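You operate a simulated robot arm through the tools that you are given. There is no shell and no other tool.

You are at the controls of a simulated robot arm. One attempt, no reset.

TASK
Dab glue in the grey lid and set the white pad on it.
Fine: a patch in the middle; shut the glue tin and put the dauber back. Set down upright: dauber with the yellow grip. A coat counts when it lies all over at full strength: go over it till it gets no stronger.

It is judged by the outcome, as a careful person would: the job done as asked, and still so three seconds after it is handed in. It fails if anything else is knocked over, pushed out of place, dropped, spilled or broken. A push-on lid holds only when it is set on centred and level and pressed home; a screw cap is set on level and turned clockwise until tight.

THE ROBOT
A 6-joint arm with a two-finger parallel gripper, fixed in place. Base frame: the origin is at the foot of the arm, x ahead of it, y to its left, z up; the work surface is at about z = 740. Readings come in mm, rad, newtons and seconds.
With the tool pointing down near the work surface it reaches from about 260 to 680 mm from the base axis. Its first joint turns from -1.152 to 1.152 rad. Payload 2.9 kg.
The TCP is the grasp point between the finger pads, 30 mm short of the fingertips. In the tool frame z runs along the fingers and y along their closing line. Largest opening 110 mm; finger width 20, thickness 10; the body of the gripper, 48 by 112 mm, starts 55 mm behind the TCP.
Orientation is that of the tool frame in the base frame, as [roll, pitch, yaw] about the fixed x, y, z axes, in that order (R = Rz(yaw) Ry(pitch) Rx(roll)). With the fingers straight down and closing along the base's y, the tool's x points along the base's -x, its y along +y and its z along -z.

THE INTERFACE
- The arm moves only by the tool move_arm. Its argument "motion" is a list of rows, each a list of 6 numbers: the shift along the tool's x, y, z in m, then the turn, a rotation vector about the tool's x, y, z in rad. In form: [[x, y, z, ax, ay, az], ...]. A call has 1 to 20 rows; each row shifts and turns the commanded pose from where the row before left it, along the tool's axes as they then stand. "jaw" is the gripper command, from -1 (fully open) to 1 (shut), values between in proportion, set as the call begins (left out, the last holds). Each row takes 0.2 s and may step no farther than 50 mm and 0.15 rad from the row before; otherwise, or with a gripper value out of range, the whole call is refused. Where a pose cannot be reached the arm comes as near as it can. A force on the tool above 40 N (or 10 N above the force at the start of the call, whichever is more), or a blocked arm, ends the call early, and 0.2 s more pass. Each finger travels about 108 mm/s and halts on what it meets, pressing with about 42 N; the grip force reading is that of the motor and also rises with nothing between the fingers. The clock runs only during rows and for 0.2 s after the last one: add rows that do not move to give the fingers time. It gives the time, the measured TCP pose, the force on the tool (base axes), the opening and the grip force at its end, in the units of the frame above (readings bear some noise), with the torque about the TCP (base axes, N m) and any sound that the robot's microphone picked up.
- Cameras (640 x 400 px; columns grow to the right, rows downward): "scene" is fixed at [81.1, 435.1, 1385.3]; the picture's right is [-0.73, -0.68, 0.00], its down [-0.39, 0.42, -0.82] and it looks along [0.56, -0.60, -0.57] (base axes); focal length 360 px, centre (320, 200). "wrist" rides on the gripper at [72, 17, -103] in the tool frame; the picture's right is [-0.23, 0.97, 0.00], its down [-0.76, -0.18, -0.62] and it looks along [-0.61, -0.14, 0.78] (tool axes); focal length 222 px, centre (320, 200). There is no depth. A picture from a camera that has moved, and an enlarged one, comes with that camera's place and axes in the base frame and with its lens.
- grab_frame(camera): a new picture of that camera. It takes no simulated time.
- zoom(camera, box): a new picture of the part [left, top, right, bottom] of that camera's present view, enlarged. It takes no simulated time.
- hand_in(): hands the job in; it is judged then, once.

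Places have to be worked out from the pictures, the camera data and where the tool is seen. Open the gripper and draw the arm clear of the work before you hand the job in, unless the task says otherwise.

The tools are called after "Call:" as name(argument=value, ...) on one line, values as JSON. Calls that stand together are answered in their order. move_arm: Moves the arm, as the interface text tells. Its arguments: {"type":"object","properties":{"motion":{"type":"array","items":{"type":"array","items":{"type":"number"}}},"jaw":{"type":"number"}},"required":["motion"]} The other tools are called the same way: grab_frame (camera) takes a picture; zoom (camera, box) takes an enlarged picture of a part of a camera's view; hand_in () hands the job in.

At the start:

```text
time: 0.0
tcp_pos: [450.9, -18.7, 1040.1]
orientation: [3.141, 0.001, -3.14]
contact_force: [0.2, -0.7, -0.2]
ft_torque: [0.0, 0.02, 0.0]
gripper_width: 110.1
finger_force: 0.1
```

scene: 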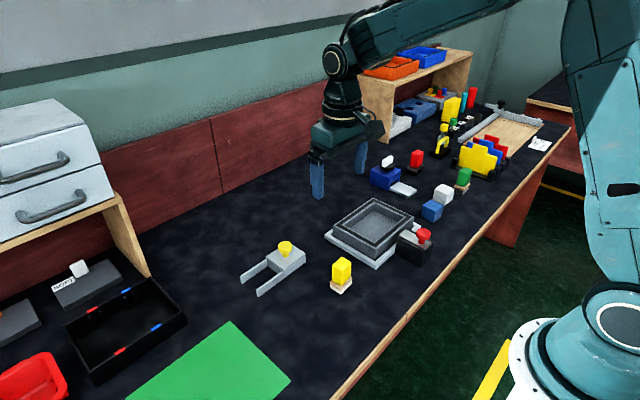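
wrist: 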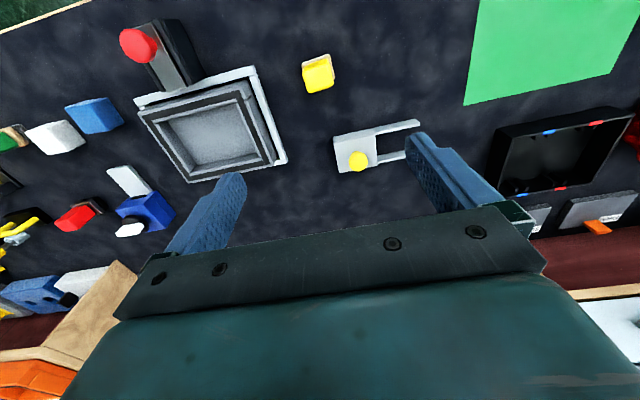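

I'll begin by looking more closely at the objects on the bench from both cameras.

Call:
zoom(camera="scene", box=[320, 180, 480, 300])

Call:
zoom(camera="scene", box=[220, 220, 380, 320])

Call:
zoom(camera="scene", box=[360, 80, 560, 220])

Call:
zoom(camera="scene", box=[0, 240, 200, 400])

Call:
zoom(camera="wrist", box=[0, 0, 320, 200])

Call:
zoom(camera="wrist", box=[300, 30, 640, 250])

```text
3.33 times, centred on (400, 240) of scene
camera zoom: at [81.1, 435.1, 1385.3], right [-0.73, -0.68, 0.0], down [-0.39, 0.42, -0.82], along [0.56, -0.6, -0.57], focal length 1201 px, centre (53, 67)
```

zoom: 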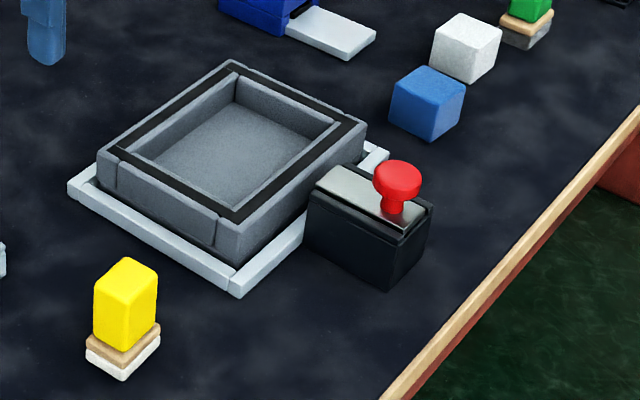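

```text
4.00 times, centred on (300, 270) of scene
camera zoom: at [81.1, 435.1, 1385.3], right [-0.73, -0.68, 0.0], down [-0.39, 0.42, -0.82], along [0.56, -0.6, -0.57], focal length 1441 px, centre (400, -80)
```

zoom: 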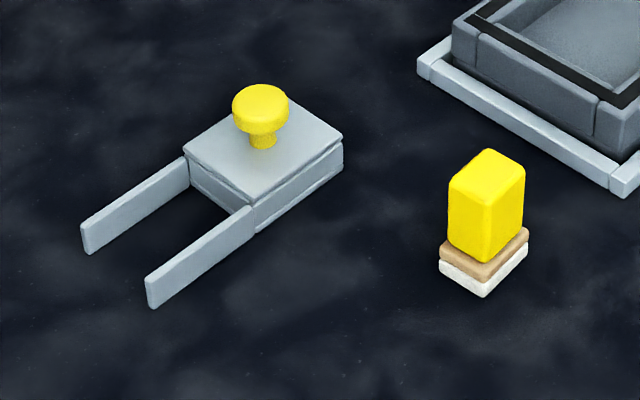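

```text
2.86 times, centred on (460, 150) of scene
camera zoom: at [81.1, 435.1, 1385.3], right [-0.73, -0.68, 0.0], down [-0.39, 0.42, -0.82], along [0.56, -0.6, -0.57], focal length 1029 px, centre (-80, 343)
```

zoom: 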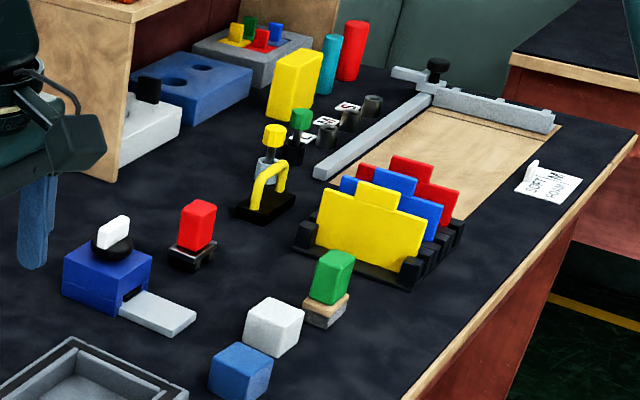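

```text
2.50 times, centred on (100, 320) of scene
camera zoom: at [81.1, 435.1, 1385.3], right [-0.73, -0.68, 0.0], down [-0.39, 0.42, -0.82], along [0.56, -0.6, -0.57], focal length 900 px, centre (870, -100)
```

zoom: 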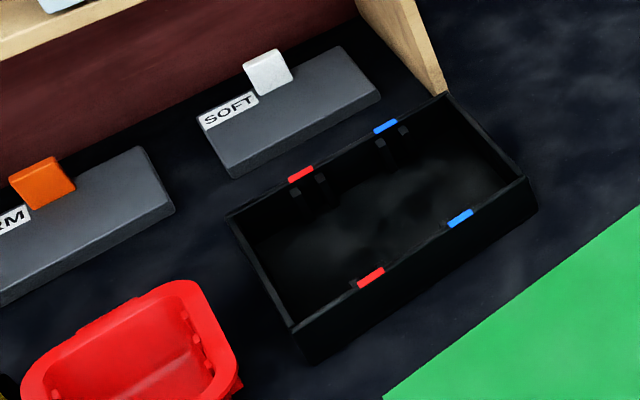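

```text
2.00 times, centred on (160, 100) of wrist
camera zoom: at [378.0, -2.2, 1144.8], right [0.23, 0.97, 0.0], down [0.76, -0.18, 0.62], along [0.61, -0.14, -0.78], focal length 444 px, centre (640, 400)
```

zoom: 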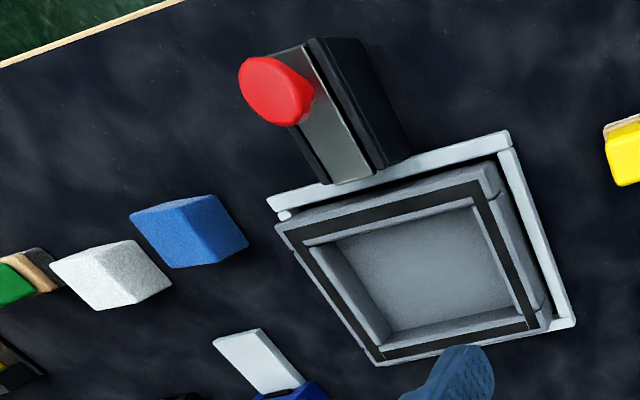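

```text
1.82 times, centred on (470, 140) of wrist
camera zoom: at [378.0, -2.2, 1144.8], right [0.23, 0.97, 0.0], down [0.76, -0.18, 0.62], along [0.61, -0.14, -0.78], focal length 404 px, centre (47, 309)
```

zoom: 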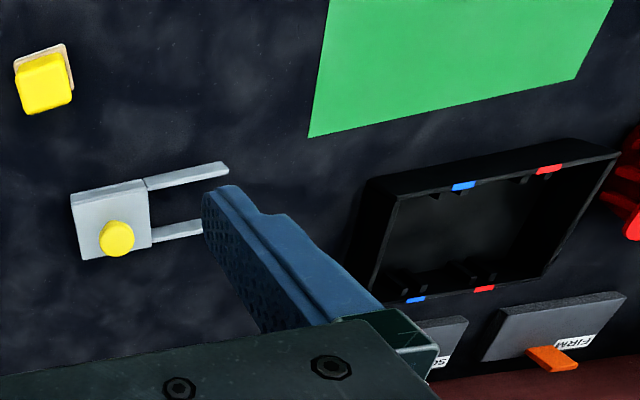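

The bench holds a yellow-gripped block on a tan and white foot (about 432, -9), a grey slide box with a yellow knob, a black box with a red knob, a grey square tray in a frame, and white and blue cubes. I'm moving the wrist camera in for a closer look at the tray and black box.

Call:
move_arm(motion=[[0.0263, -0.0317, 0.0183, 0, 0, 0], [0.0263, -0.0317, 0.0183, 0, 0, 0], [0.0263, -0.0317, 0.0183, 0, 0, 0], [0.0263, -0.0317, 0.0183, 0, 0, 0], [0.0263, -0.0317, 0.0183, 0, 0, 0], [0.0263, -0.0317, 0.0183, 0, 0, 0]])

Call:
grab_frame(camera="wrist")

Call:
grab_frame(camera="scene")

```text
time: 1.4
tcp_pos: [296.4, -207.7, 929.7]
orientation: [3.14, 0.0, -3.139]
contact_force: [-0.6, 0.3, -0.7]
ft_torque: [-0.01, -0.01, 0.02]
gripper_width: 110.1
finger_force: 0.1
```

```text
taken
camera wrist: at [223.9, -191.8, 1033.4], right [0.23, 0.97, 0.0], down [0.76, -0.18, 0.62], along [0.61, -0.14, -0.78], focal length 222 px, centre (320, 200)
```

wrist: 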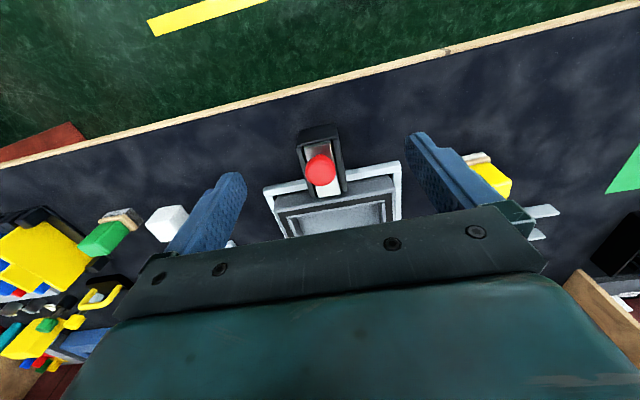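

```text
taken
```

scene: 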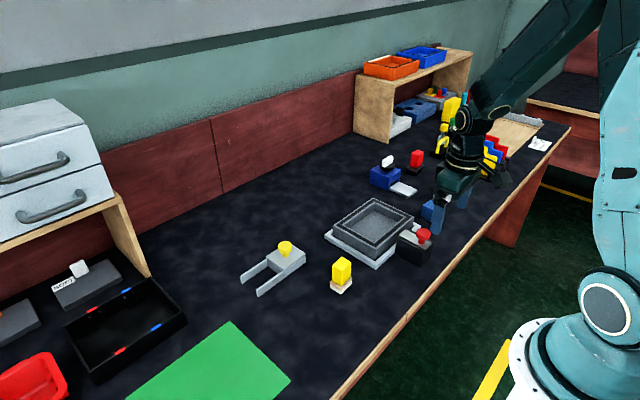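

The black box is well placed in view here, so I zoom in on it and on the tray.

Call:
zoom(camera="wrist", box=[250, 100, 430, 240])

Call:
zoom(camera="wrist", box=[0, 170, 200, 380])

Call:
zoom(camera="scene", box=[320, 190, 440, 280])

```text
2.86 times, centred on (340, 170) of wrist
camera zoom: at [223.9, -191.8, 1033.4], right [0.23, 0.97, 0.0], down [0.76, -0.18, 0.62], along [0.61, -0.14, -0.78], focal length 635 px, centre (263, 286)
```

zoom: 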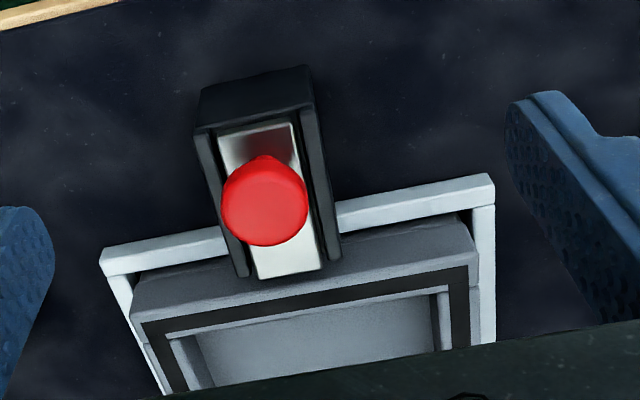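

```text
1.90 times, centred on (100, 275) of wrist
camera zoom: at [223.9, -191.8, 1033.4], right [0.23, 0.97, 0.0], down [0.76, -0.18, 0.62], along [0.61, -0.14, -0.78], focal length 423 px, centre (739, 57)
```

zoom: 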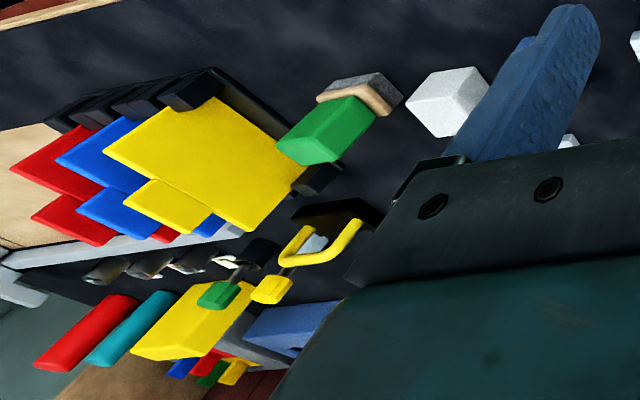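

```text
4.44 times, centred on (380, 235) of scene
camera zoom: at [81.0, 435.1, 1385.3], right [-0.73, -0.68, 0.0], down [-0.39, 0.42, -0.82], along [0.56, -0.6, -0.57], focal length 1601 px, centre (53, 44)
```

zoom: 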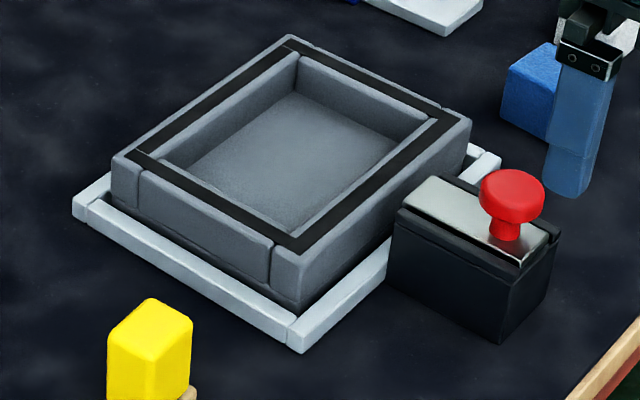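

Next I look at the grey slide box with the yellow knob from above, to work out which item is the glue tin.

Call:
move_arm(motion=[[-0.033, 0.031, -0.004, 0, 0, 0], [-0.033, 0.031, -0.004, 0, 0, 0], [-0.033, 0.031, -0.004, 0, 0, 0], [-0.033, 0.031, -0.004, 0, 0, 0], [-0.033, 0.031, -0.004, 0, 0, 0], [-0.033, 0.031, -0.004, 0, 0, 0], [-0.033, 0.031, -0.004, 0, 0, 0], [-0.033, 0.031, -0.004, 0, 0, 0]])

Call:
grab_frame(camera="wrist")

Call:
zoom(camera="wrist", box=[220, 40, 440, 200])

Call:
zoom(camera="wrist", box=[0, 0, 240, 200])

```text
time: 3.2
tcp_pos: [557.0, 37.1, 963.4]
orientation: [-3.141, 0.0, 3.14]
contact_force: [-0.5, 0.5, 0.1]
ft_torque: [-0.02, 0.0, 0.02]
gripper_width: 110.0
finger_force: 0.1
```

```text
taken
camera wrist: at [484.4, 54.4, 1067.2], right [0.23, 0.97, 0.0], down [0.76, -0.18, 0.62], along [0.61, -0.14, -0.78], focal length 222 px, centre (320, 200)
```

wrist: 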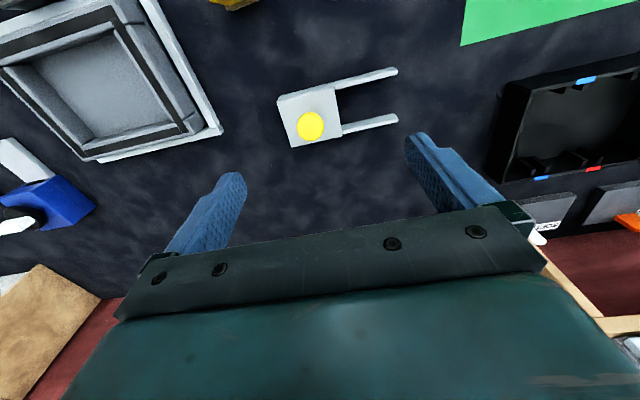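

```text
2.50 times, centred on (330, 120) of wrist
camera zoom: at [484.4, 54.4, 1067.2], right [0.23, 0.97, 0.0], down [0.76, -0.18, 0.62], along [0.61, -0.14, -0.78], focal length 555 px, centre (295, 400)
```

zoom: 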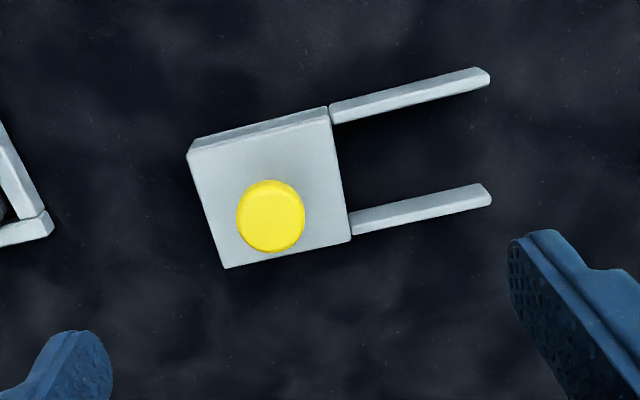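

```text
2.00 times, centred on (120, 100) of wrist
camera zoom: at [484.4, 54.4, 1067.2], right [0.23, 0.97, 0.0], down [0.76, -0.18, 0.62], along [0.61, -0.14, -0.78], focal length 444 px, centre (720, 400)
```

zoom: 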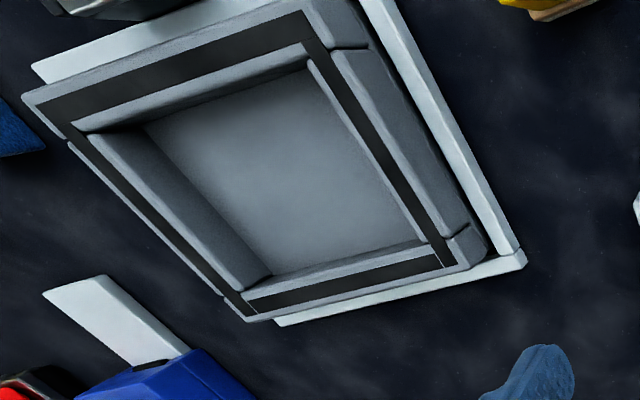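

The grey box looks like a slide-lid tin with side rails. I still need to check the blue box and the cubes before choosing which is the glue tin and the pad.

Call:
move_arm(motion=[[0.0057, -0.0437, -0.0037, 0, 0, 0], [0.0057, -0.0437, -0.0037, 0, 0, 0], [0.0057, -0.0437, -0.0037, 0, 0, 0], [0.0057, -0.0437, -0.0037, 0, 0, 0], [0.0057, -0.0437, -0.0037, 0, 0, 0], [0.0057, -0.0437, -0.0037, 0, 0, 0], [0.0057, -0.0437, -0.0037, 0, 0, 0], [0.0057, -0.0437, -0.0037, 0, 0, 0], [0.0057, -0.0437, -0.0037, 0, 0, 0], [0.0057, -0.0437, -0.0037, 0, 0, 0]])

Call:
grab_frame(camera="wrist")

Call:
zoom(camera="wrist", box=[240, 0, 440, 220])

Call:
zoom(camera="wrist", box=[0, 0, 260, 220])

```text
time: 5.4
tcp_pos: [499.8, -398.4, 999.9]
orientation: [-3.14, 0.001, -3.14]
contact_force: [-0.2, -0.8, 0.5]
ft_torque: [-0.03, 0.0, 0.0]
gripper_width: 110.1
finger_force: 0.0
```

```text
taken
camera wrist: at [426.6, -382.4, 1104.0], right [0.23, 0.97, 0.0], down [0.76, -0.18, 0.62], along [0.61, -0.14, -0.78], focal length 222 px, centre (320, 200)
```

wrist: 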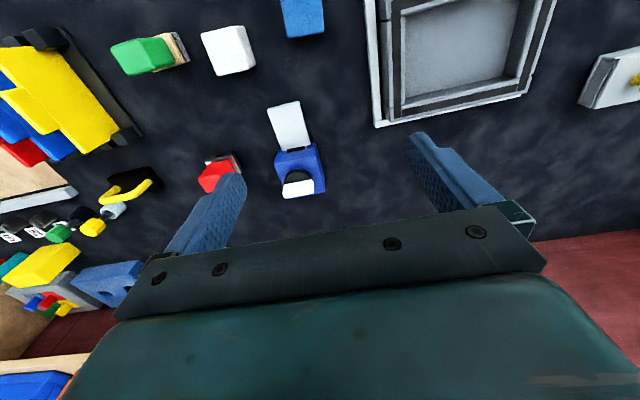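

```text
1.82 times, centred on (340, 110) of wrist
camera zoom: at [426.6, -382.4, 1104.0], right [0.23, 0.97, 0.0], down [0.76, -0.18, 0.62], along [0.61, -0.14, -0.78], focal length 404 px, centre (284, 364)
```

zoom: 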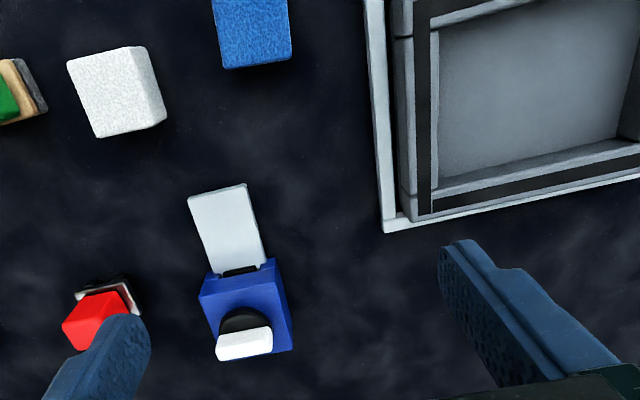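

```text
1.82 times, centred on (130, 110) of wrist
camera zoom: at [426.6, -382.4, 1104.0], right [0.23, 0.97, 0.0], down [0.76, -0.18, 0.62], along [0.61, -0.14, -0.78], focal length 404 px, centre (666, 364)
```

zoom: 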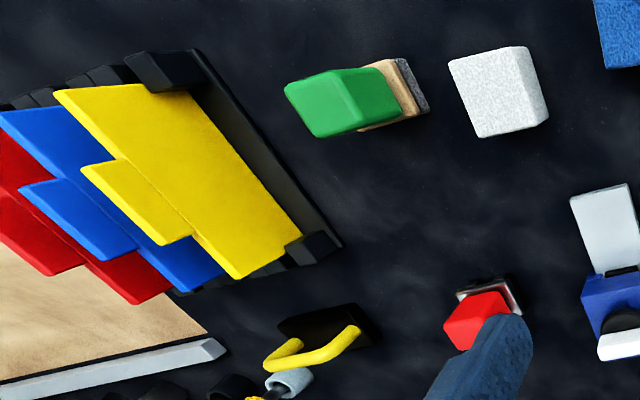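

The foam-textured white cube is clearly the pad. The grey square tray with the gasket is the lid, lying inside-up, and the slide box with the yellow knob is the tin. Next I view the lid from directly above to measure it.

Call:
move_arm(motion=[[0.0, 0.042, 0, 0, 0, 0], [0.0, 0.042, 0, 0, 0, 0], [0.0, 0.042, 0, 0, 0, 0], [0.0, 0.042, 0, 0, 0, 0], [0, 0, 0, 0, 0, 0]])

Call:
grab_frame(camera="wrist")

Call:
zoom(camera="wrist", box=[210, 0, 450, 150])

Call:
zoom(camera="wrist", box=[80, 60, 240, 160])

Call:
zoom(camera="wrist", box=[60, 0, 260, 125])

```text
time: 6.6
tcp_pos: [500.3, -231.9, 1000.8]
orientation: [3.142, 0.0, 3.141]
contact_force: [-0.5, -0.4, -0.2]
ft_torque: [0.02, 0.02, -0.05]
gripper_width: 110.2
finger_force: 0.1
```

```text
taken
camera wrist: at [427.5, -215.3, 1104.1], right [0.23, 0.97, 0.0], down [0.76, -0.18, 0.62], along [0.61, -0.14, -0.78], focal length 222 px, centre (320, 200)
```

wrist: 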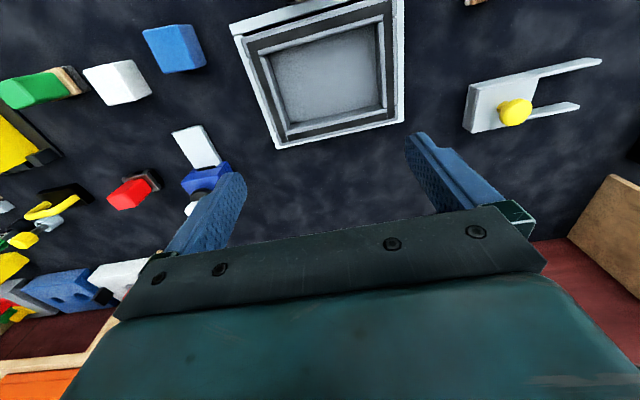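

```text
2.67 times, centred on (330, 75) of wrist
camera zoom: at [427.5, -215.3, 1104.1], right [0.23, 0.97, 0.0], down [0.76, -0.18, 0.62], along [0.61, -0.14, -0.78], focal length 592 px, centre (293, 533)
```

zoom: 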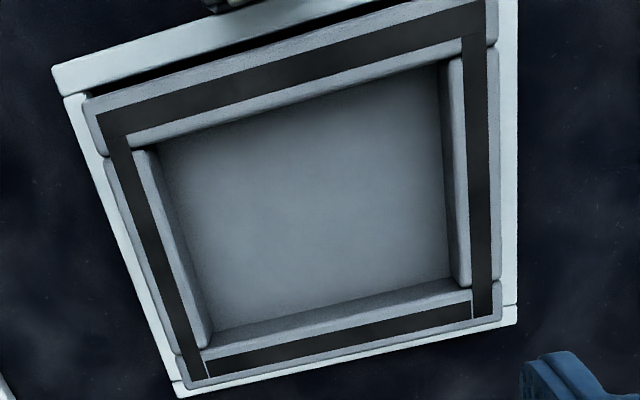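

```text
4.00 times, centred on (160, 110) of wrist
camera zoom: at [427.5, -215.3, 1104.1], right [0.23, 0.97, 0.0], down [0.76, -0.18, 0.62], along [0.61, -0.14, -0.78], focal length 888 px, centre (960, 560)
```

zoom: 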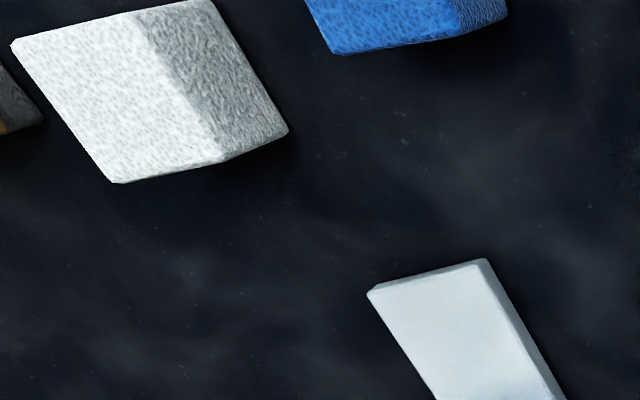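

```text
3.20 times, centred on (160, 62) of wrist
camera zoom: at [427.5, -215.3, 1104.1], right [0.23, 0.97, 0.0], down [0.76, -0.18, 0.62], along [0.61, -0.14, -0.78], focal length 711 px, centre (832, 640)
```

zoom: 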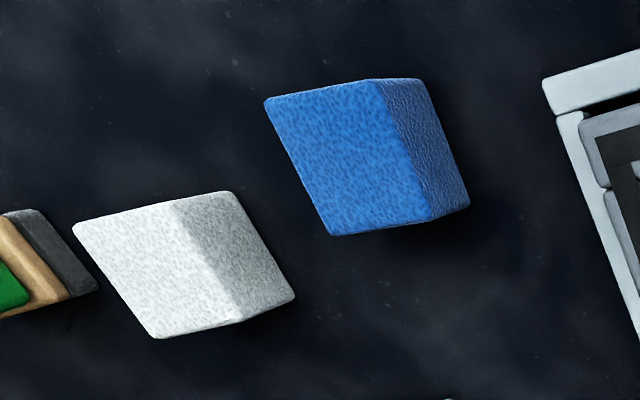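

From this view I estimate the lid floor at x 445–544, y −289 to −150, z about 755, centred near (494, −220). The white pad is centred near (428, −502), about 42×46×36. Next I look at the dauber.

Call:
move_arm(motion=[[0.008, 0.037, 0.008, 0, 0, 0], [0.008, 0.037, 0.008, 0, 0, 0], [0.008, 0.037, 0.008, 0, 0, 0], [0.008, 0.037, 0.008, 0, 0, 0], [0.008, 0.037, 0.008, 0, 0, 0], [0.008, 0.037, 0.008, 0, 0, 0], [0, 0, 0, 0, 0, 0]])

Call:
grab_frame(camera="wrist")

Call:
zoom(camera="wrist", box=[260, 20, 420, 120])

Call:
zoom(camera="wrist", box=[340, 100, 500, 200])

Call:
zoom(camera="scene", box=[230, 230, 370, 310])

```text
time: 8.2
tcp_pos: [451.6, -7.2, 953.0]
orientation: [-3.14, -0.001, -3.141]
contact_force: [-0.7, 0.3, 0.1]
ft_torque: [-0.02, 0.0, -0.03]
gripper_width: 109.8
finger_force: 0.1
```

```text
taken
camera wrist: at [379.5, 9.9, 1056.9], right [0.23, 0.97, 0.0], down [0.76, -0.18, 0.62], along [0.61, -0.14, -0.78], focal length 222 px, centre (320, 200)
```

wrist: 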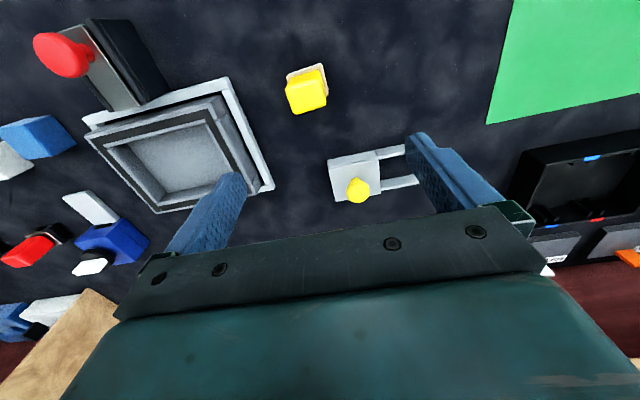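

```text
4.00 times, centred on (340, 70) of wrist
camera zoom: at [379.5, 9.9, 1056.9], right [0.23, 0.97, 0.0], down [0.76, -0.18, 0.62], along [0.61, -0.14, -0.78], focal length 888 px, centre (240, 720)
```

zoom: 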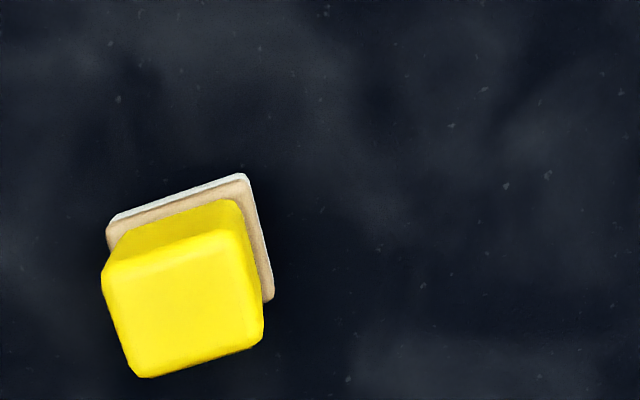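

```text
4.00 times, centred on (420, 150) of wrist
camera zoom: at [379.5, 9.9, 1056.9], right [0.23, 0.97, 0.0], down [0.76, -0.18, 0.62], along [0.61, -0.14, -0.78], focal length 888 px, centre (-80, 400)
```

zoom: 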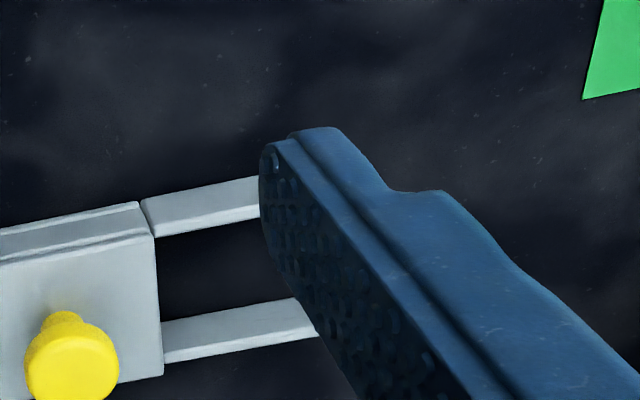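

```text
4.57 times, centred on (300, 270) of scene
camera zoom: at [81.0, 435.2, 1385.3], right [-0.73, -0.68, 0.0], down [-0.39, 0.42, -0.82], along [0.56, -0.6, -0.57], focal length 1647 px, centre (411, -120)
```

zoom: 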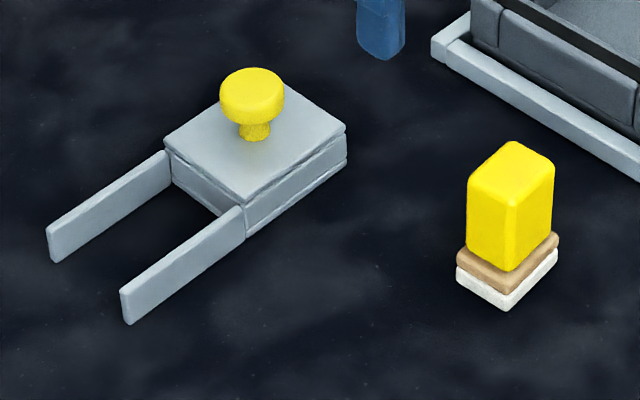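

The dauber is centred near (437, −17), with its grip about 30×36 and its top at z about 803. The tin's lid covers x 548–616, y −17–58, with the knob near (580, 20), and it should slide toward +y onto the rails. I move above the knob.

Call:
move_arm(motion=[[-0.0321, 0.0068, 0.0208, 0, 0, 0], [-0.0321, 0.0068, 0.0208, 0, 0, 0], [-0.0321, 0.0068, 0.0208, 0, 0, 0], [-0.0321, 0.0068, 0.0208, 0, 0, 0], [0, 0, 0, 0, 0, 0]])

Call:
grab_frame(camera="wrist")

Call:
zoom(camera="wrist", box=[240, 0, 480, 150])

Call:
zoom(camera="scene", box=[210, 200, 350, 300])

```text
time: 9.4
tcp_pos: [579.4, 17.4, 868.7]
orientation: [3.141, -0.001, 3.142]
contact_force: [0.3, -0.4, 0.4]
ft_torque: [-0.04, -0.01, 0.0]
gripper_width: 110.3
finger_force: 0.2
```

```text
taken
camera wrist: at [507.1, 34.1, 972.1], right [0.23, 0.97, 0.0], down [0.76, -0.18, 0.62], along [0.61, -0.14, -0.78], focal length 222 px, centre (320, 200)
```

wrist: 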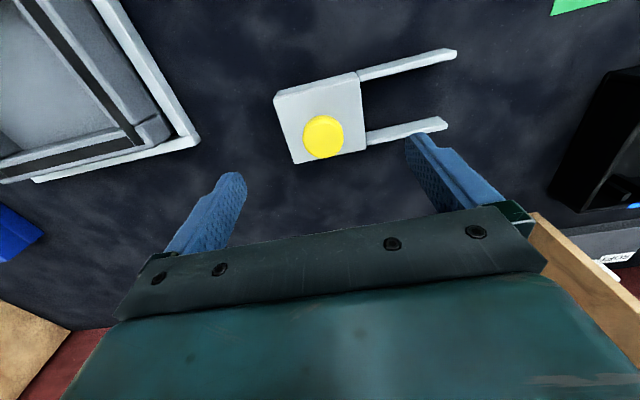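

```text
2.67 times, centred on (360, 75) of wrist
camera zoom: at [507.1, 34.1, 972.1], right [0.23, 0.97, 0.0], down [0.76, -0.18, 0.62], along [0.61, -0.14, -0.78], focal length 592 px, centre (213, 533)
```

zoom: 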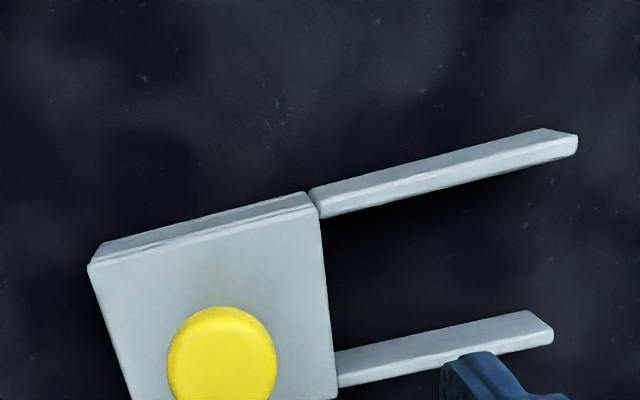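

```text
4.00 times, centred on (280, 250) of scene
camera zoom: at [81.1, 435.1, 1385.3], right [-0.73, -0.68, 0.0], down [-0.39, 0.42, -0.82], along [0.56, -0.6, -0.57], focal length 1441 px, centre (480, 0)
```

zoom: 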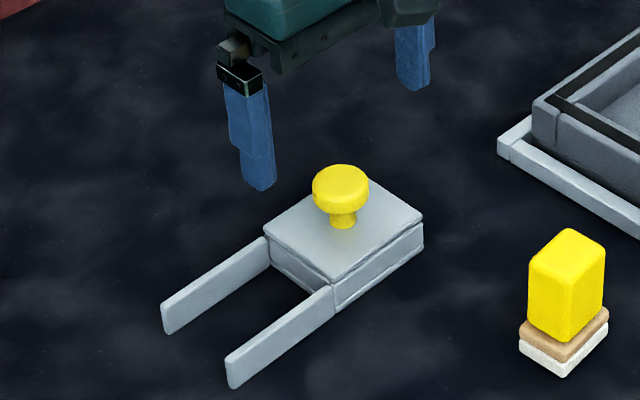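

The fingers straddle the knob, so I lower to about z = 803 and check clearance to the lid in the scene view.

Call:
move_arm(motion=[[-0.0004, 0.0007, 0.0165, 0, 0, 0], [-0.0004, 0.0007, 0.0165, 0, 0, 0], [-0.0004, 0.0007, 0.0165, 0, 0, 0], [-0.0004, 0.0007, 0.0165, 0, 0, 0], [0, 0, 0, 0, 0, 0]])

Call:
zoom(camera="scene", box=[220, 210, 340, 290])

Call:
zoom(camera="wrist", box=[200, 0, 500, 200])

```text
time: 10.6
tcp_pos: [581.5, 21.6, 804.1]
orientation: [-3.141, 0.001, 3.141]
contact_force: [-0.2, -0.1, 0.5]
ft_torque: [-0.02, 0.03, -0.01]
gripper_width: 109.9
finger_force: 0.1
```

```text
5.00 times, centred on (280, 250) of scene
camera zoom: at [81.1, 435.1, 1385.3], right [-0.73, -0.68, 0.0], down [-0.39, 0.42, -0.82], along [0.56, -0.6, -0.57], focal length 1801 px, centre (520, -50)
```

zoom: 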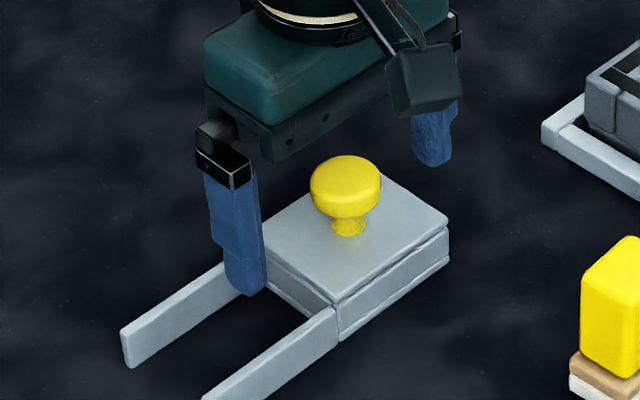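

```text
2.00 times, centred on (350, 100) of wrist
camera zoom: at [508.8, 38.3, 906.9], right [0.23, 0.97, 0.0], down [0.76, -0.18, 0.62], along [0.61, -0.14, -0.78], focal length 444 px, centre (260, 400)
```

zoom: 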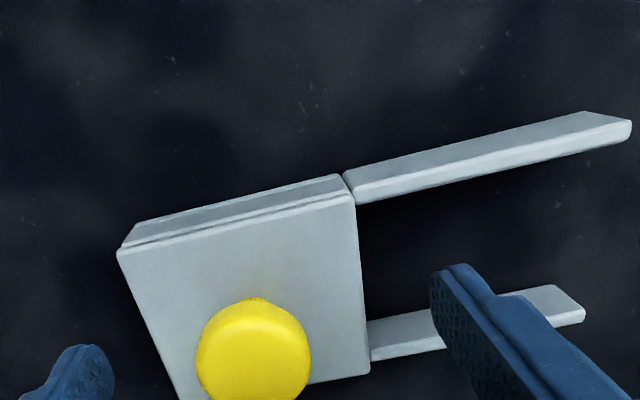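

The fingertips at z 774 sit beside the knob head (top about 803) and about 7 mm above the lid. I close on the knob here.

Call:
move_arm(motion=[[0, 0, 0, 0, 0, 0], [0, 0, 0, 0, 0, 0], [0, 0, 0, 0, 0, 0], [0, 0, 0, 0, 0, 0]], jaw=1)

Call:
zoom(camera="scene", box=[220, 210, 340, 290])

```text
time: 11.6
tcp_pos: [581.0, 22.0, 802.4]
orientation: [-3.139, 0.0, 3.141]
contact_force: [0.7, -0.8, -2.0]
ft_torque: [0.01, -0.05, 0.0]
gripper_width: 32.4
finger_force: 44.9
```

```text
5.00 times, centred on (280, 250) of scene
camera zoom: at [81.1, 435.1, 1385.3], right [-0.73, -0.68, 0.0], down [-0.39, 0.42, -0.82], along [0.56, -0.6, -0.57], focal length 1801 px, centre (520, -50)
```

zoom: 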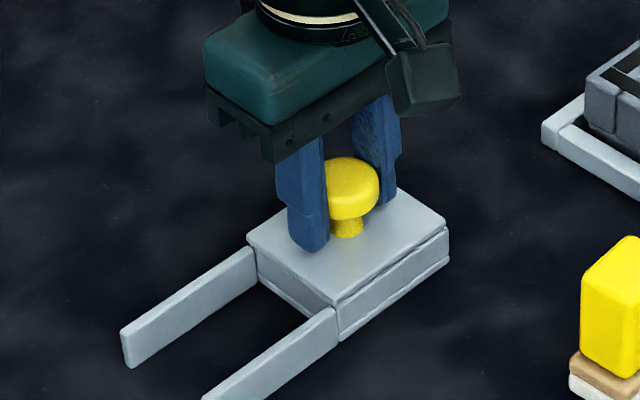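

The knob is held at 32 mm. I pull gently 12 mm along +y first to see whether the lid slides freely.

Call:
move_arm(motion=[[0, 0.004, 0, 0, 0, 0], [0, 0.004, 0, 0, 0, 0], [0, 0.004, 0, 0, 0, 0]])

Call:
zoom(camera="scene", box=[220, 210, 340, 290])

```text
time: 12.4
tcp_pos: [580.9, 33.8, 803.4]
orientation: [3.141, 0.001, 3.141]
contact_force: [-2.5, -1.1, 3.4]
ft_torque: [-0.07, 0.23, -0.03]
gripper_width: 32.6
finger_force: 44.4
```

```text
5.00 times, centred on (280, 250) of scene
camera zoom: at [81.0, 435.1, 1385.3], right [-0.73, -0.68, 0.0], down [-0.39, 0.42, -0.82], along [0.56, -0.6, -0.57], focal length 1801 px, centre (520, -50)
```

zoom: 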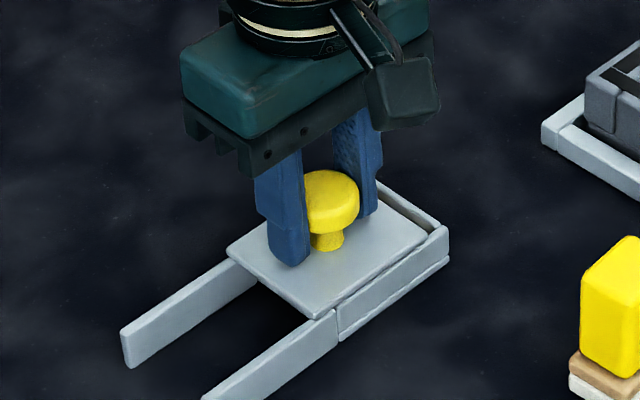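

The lid slides with little force. I continue another 60 mm along the rails.

Call:
move_arm(motion=[[0, 0.006, 0, 0, 0, 0], [0, 0.006, 0, 0, 0, 0], [0, 0.006, 0, 0, 0, 0], [0, 0.006, 0, 0, 0, 0], [0, 0.006, 0, 0, 0, 0], [0, 0.006, 0, 0, 0, 0], [0, 0.006, 0, 0, 0, 0], [0, 0.006, 0, 0, 0, 0], [0, 0.006, 0, 0, 0, 0], [0, 0.006, 0, 0, 0, 0]])

Call:
zoom(camera="scene", box=[220, 210, 340, 290])

Call:
grab_frame(camera="wrist")

```text
time: 14.6
tcp_pos: [581.4, 94.0, 804.9]
orientation: [3.141, -0.002, -3.141]
contact_force: [-4.2, -0.7, -7.7]
ft_torque: [-0.02, -0.83, -0.04]
gripper_width: 32.6
finger_force: 44.8
```

```text
5.00 times, centred on (280, 250) of scene
camera zoom: at [81.1, 435.1, 1385.3], right [-0.73, -0.68, 0.0], down [-0.39, 0.42, -0.82], along [0.56, -0.6, -0.57], focal length 1801 px, centre (520, -50)
```

zoom: 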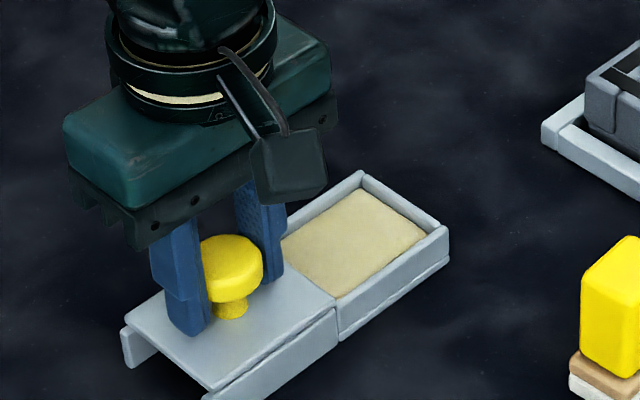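

```text
taken
camera wrist: at [509.0, 111.0, 907.1], right [0.23, 0.97, 0.0], down [0.76, -0.18, 0.62], along [0.61, -0.14, -0.78], focal length 222 px, centre (320, 200)
```

wrist: 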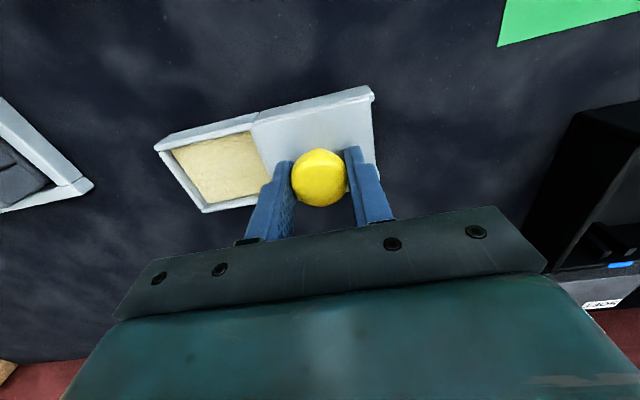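

The tin is open and shows cream-coloured glue. I release the knob and rise straight up.

Call:
move_arm(motion=[[0, 0, 0, 0, 0, 0], [0, 0, 0, 0, 0, 0], [0, 0, -0.01, 0, 0, 0], [0, 0, -0.025, 0, 0, 0], [0, 0, -0.04, 0, 0, 0], [0, 0, -0.03, 0, 0, 0]], jaw=-0.4)

Call:
zoom(camera="scene", box=[220, 210, 340, 290])

Call:
zoom(camera="wrist", box=[140, 0, 440, 200])

```text
time: 16.0
tcp_pos: [581.3, 93.2, 909.7]
orientation: [-3.141, 0.001, 3.14]
contact_force: [-0.3, -0.5, -0.5]
ft_torque: [0.01, 0.0, 0.05]
gripper_width: 77.1
finger_force: 0.0
```

```text
5.00 times, centred on (280, 250) of scene
camera zoom: at [81.1, 435.1, 1385.3], right [-0.73, -0.68, 0.0], down [-0.39, 0.42, -0.82], along [0.56, -0.6, -0.57], focal length 1801 px, centre (520, -50)
```

zoom: 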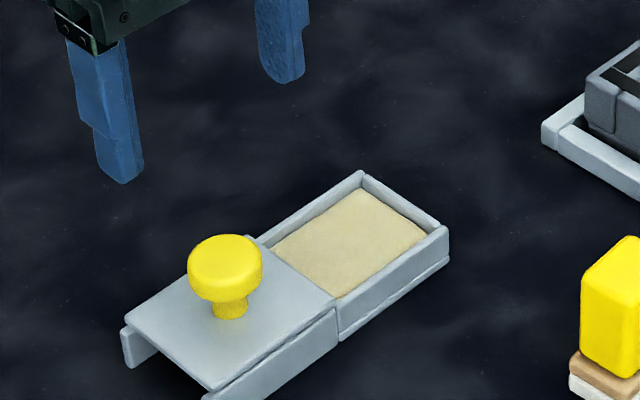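

```text
2.00 times, centred on (290, 100) of wrist
camera zoom: at [509.2, 109.9, 1013.4], right [0.23, 0.97, 0.0], down [0.76, -0.18, 0.62], along [0.61, -0.14, -0.78], focal length 444 px, centre (380, 400)
```

zoom: 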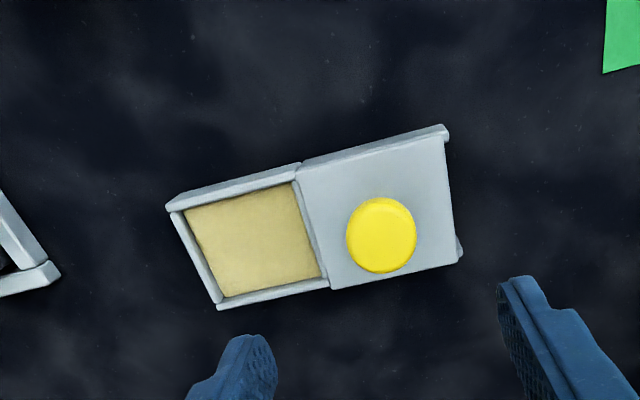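

The glue surface spans about x 556–609, y −14–50. I now move above the dauber at (437, −17).

Call:
move_arm(motion=[[0.0288, -0.022, 0.006, 0, 0, 0], [0.0288, -0.022, 0.006, 0, 0, 0], [0.0288, -0.022, 0.006, 0, 0, 0], [0.0288, -0.022, 0.006, 0, 0, 0], [0.0288, -0.022, 0.006, 0, 0, 0], [0, 0, 0, 0, 0, 0]], jaw=-0.3)

Call:
grab_frame(camera="wrist")

Call:
zoom(camera="wrist", box=[260, 60, 420, 160])

Call:
zoom(camera="scene", box=[290, 210, 410, 310])

```text
time: 17.4
tcp_pos: [436.2, -17.1, 878.9]
orientation: [-3.141, 0.0, 3.141]
contact_force: [1.1, -0.2, 0.5]
ft_torque: [-0.03, 0.0, 0.0]
gripper_width: 71.6
finger_force: 0.0
```

```text
taken
camera wrist: at [363.6, 0.1, 982.6], right [0.23, 0.97, 0.0], down [0.76, -0.18, 0.62], along [0.61, -0.14, -0.78], focal length 222 px, centre (320, 200)
```

wrist: 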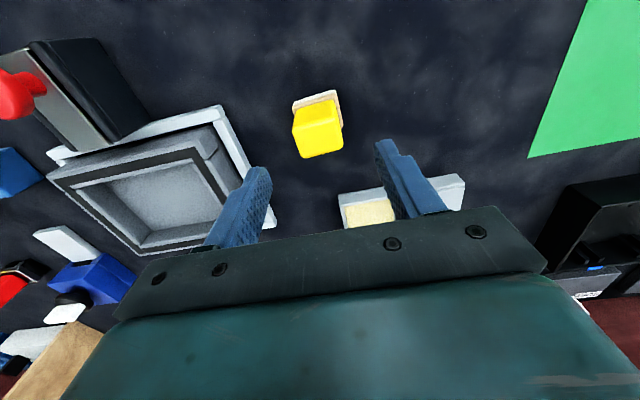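

```text
4.00 times, centred on (340, 110) of wrist
camera zoom: at [363.6, 0.1, 982.6], right [0.23, 0.97, 0.0], down [0.76, -0.18, 0.62], along [0.61, -0.14, -0.78], focal length 888 px, centre (240, 560)
```

zoom: 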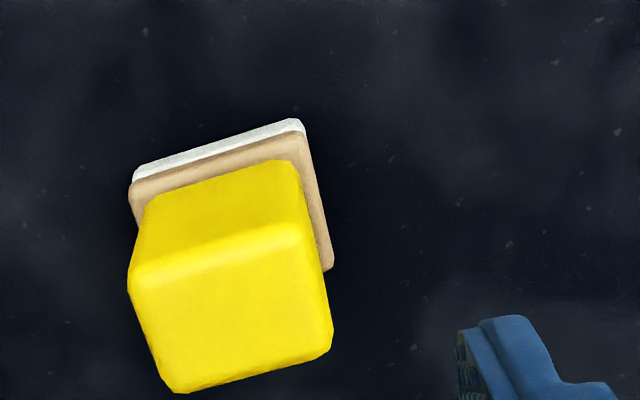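

```text
4.00 times, centred on (350, 260) of scene
camera zoom: at [81.1, 435.1, 1385.3], right [-0.73, -0.68, 0.0], down [-0.39, 0.42, -0.82], along [0.56, -0.6, -0.57], focal length 1441 px, centre (200, -40)
```

zoom: 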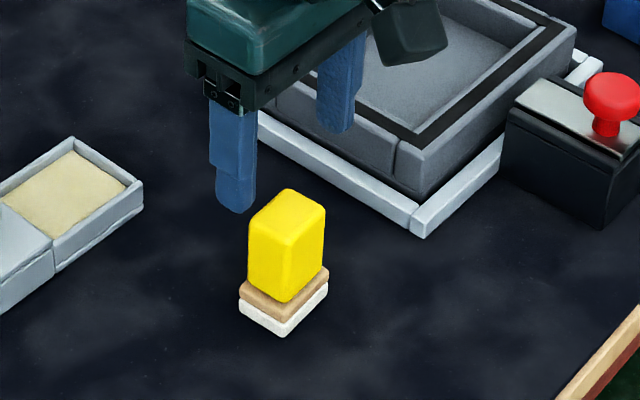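

I now put the dauber at (437, −18), its foot top at z about 760 and grip top about 806. I descend to z 795 and grip it across y.

Call:
move_arm(motion=[[-0.001, -0.001, 0.02, 0, 0, 0], [0, 0, 0.02, 0, 0, 0], [0, 0, 0.02, 0, 0, 0], [0, 0, 0.018, 0, 0, 0], [0, 0, 0.006, 0, 0, 0], [0, 0, 0, 0, 0, 0]])

Call:
zoom(camera="scene", box=[290, 220, 410, 300])

```text
time: 18.8
tcp_pos: [439.6, -16.8, 792.6]
orientation: [-3.141, 0.0, 3.141]
contact_force: [-0.3, 0.2, -0.2]
ft_torque: [0.0, -0.01, -0.02]
gripper_width: 71.7
finger_force: 0.0
```

```text
5.00 times, centred on (350, 260) of scene
camera zoom: at [81.1, 435.1, 1385.3], right [-0.73, -0.68, 0.0], down [-0.39, 0.42, -0.82], along [0.56, -0.6, -0.57], focal length 1801 px, centre (170, -100)
```

zoom: 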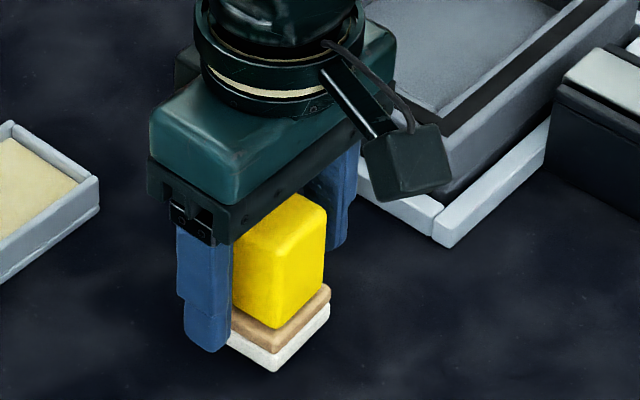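

Fingertips are just about level with the foot's top, so I raise 3 mm for clearance and close on the grip.

Call:
move_arm(motion=[[0.001, -0.001, -0.003, 0, 0, 0], [0, 0, 0, 0, 0, 0]])

Call:
move_arm(motion=[[0, 0, 0, 0, 0, 0], [0, 0, 0, 0, 0, 0], [0, 0, 0, 0, 0, 0]], jaw=0.6)

Call:
zoom(camera="scene", box=[290, 220, 410, 300])

```text
time: 19.4
tcp_pos: [438.0, -17.8, 797.4]
orientation: [3.14, 0.001, 3.141]
contact_force: [-0.8, -0.4, -0.2]
ft_torque: [0.0, 0.0, -0.01]
gripper_width: 71.9
finger_force: 0.0
```

```text
time: 20.2
tcp_pos: [437.7, -18.1, 796.8]
orientation: [-3.141, 0.0, 3.14]
contact_force: [0.5, 0.6, 2.7]
ft_torque: [0.02, 0.01, -0.01]
gripper_width: 37.4
finger_force: 42.2
```

```text
5.00 times, centred on (350, 260) of scene
camera zoom: at [81.0, 435.2, 1385.3], right [-0.73, -0.68, 0.0], down [-0.39, 0.42, -0.82], along [0.56, -0.6, -0.57], focal length 1801 px, centre (170, -100)
```

zoom: 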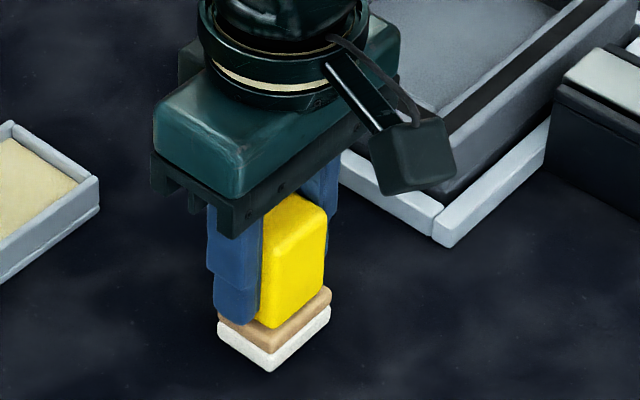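

The dauber is held (37 mm wide) at TCP (438, −18, 796.5), so the foot is about 56 mm below the TCP. I lift it and carry it above the glue at (582, 18).

Call:
move_arm(motion=[[0, 0, -0.015, 0, 0, 0], [0, 0, -0.03, 0, 0, 0], [0, 0, -0.03, 0, 0, 0], [-0.036, 0.009, 0, 0, 0, 0], [-0.036, 0.009, 0, 0, 0, 0], [-0.036, 0.009, 0, 0, 0, 0], [-0.036, 0.009, 0, 0, 0, 0], [0, 0, 0, 0, 0, 0]])

Call:
zoom(camera="scene", box=[220, 200, 360, 300])

Call:
zoom(camera="wrist", box=[200, 40, 440, 200])

```text
time: 22.0
tcp_pos: [582.6, 17.6, 871.7]
orientation: [3.141, 0.0, -3.141]
contact_force: [0.1, -0.3, -0.2]
ft_torque: [0.02, -0.03, 0.0]
gripper_width: 37.0
finger_force: 41.9
```

```text
4.00 times, centred on (290, 250) of scene
camera zoom: at [81.1, 435.1, 1385.3], right [-0.73, -0.68, 0.0], down [-0.39, 0.42, -0.82], along [0.56, -0.6, -0.57], focal length 1441 px, centre (440, 0)
```

zoom: 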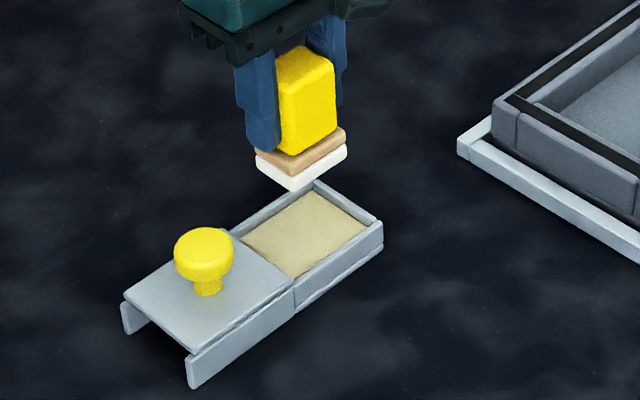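

```text
2.50 times, centred on (320, 120) of wrist
camera zoom: at [509.9, 34.5, 975.8], right [0.23, 0.97, 0.0], down [0.76, -0.18, 0.62], along [0.61, -0.14, -0.78], focal length 555 px, centre (320, 400)
```

zoom: 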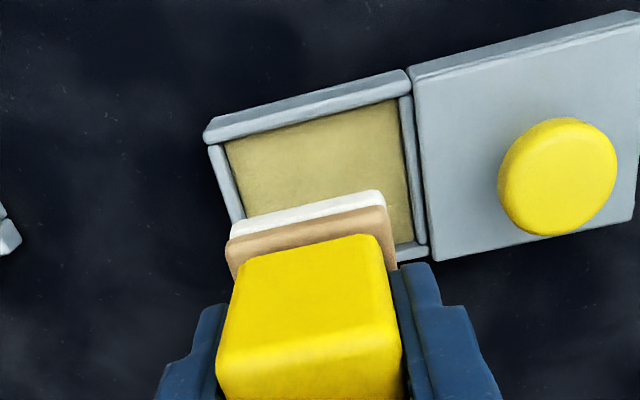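

The foot is centred over the glue with about 8 mm margin all round. I lower it to just above the surface.

Call:
move_arm(motion=[[0, 0, 0.02, 0, 0, 0], [0, 0, 0.02, 0, 0, 0], [0, 0, 0.015, 0, 0, 0], [0, 0, 0.004, 0, 0, 0], [0, 0, 0, 0, 0, 0]])

Call:
zoom(camera="scene", box=[230, 210, 350, 290])

Call:
zoom(camera="wrist", box=[200, 40, 440, 200])

```text
time: 23.2
tcp_pos: [583.0, 17.5, 815.5]
orientation: [-3.141, 0.002, 3.141]
contact_force: [-3.2, 1.0, 13.0]
ft_torque: [0.02, 0.36, -0.03]
gripper_width: 37.4
finger_force: 42.5
```

```text
5.00 times, centred on (290, 250) of scene
camera zoom: at [80.7, 435.2, 1385.3], right [-0.73, -0.68, 0.0], down [-0.39, 0.42, -0.82], along [0.56, -0.6, -0.57], focal length 1801 px, centre (470, -50)
```

zoom: 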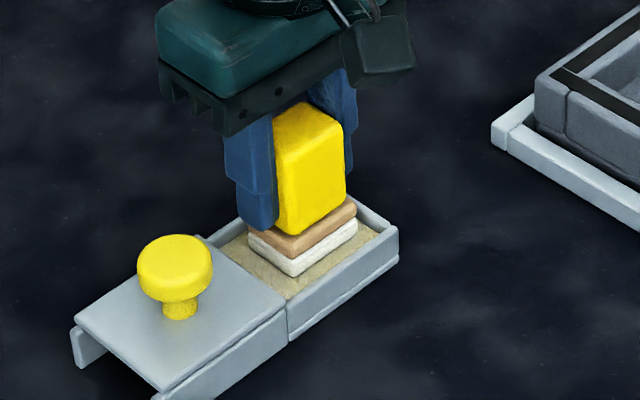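

```text
2.50 times, centred on (320, 120) of wrist
camera zoom: at [509.8, 34.1, 918.8], right [0.23, 0.97, 0.0], down [0.76, -0.18, 0.62], along [0.61, -0.14, -0.78], focal length 555 px, centre (320, 400)
```

zoom: 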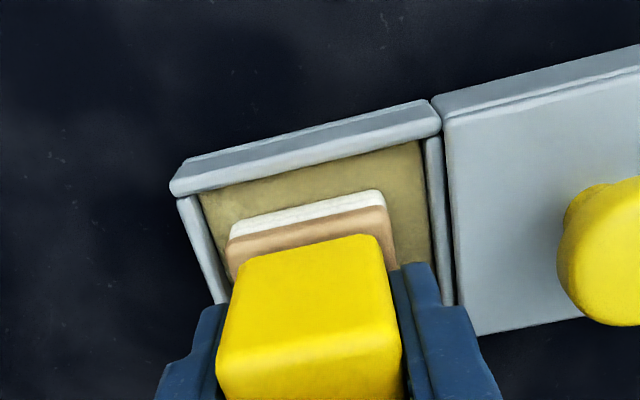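

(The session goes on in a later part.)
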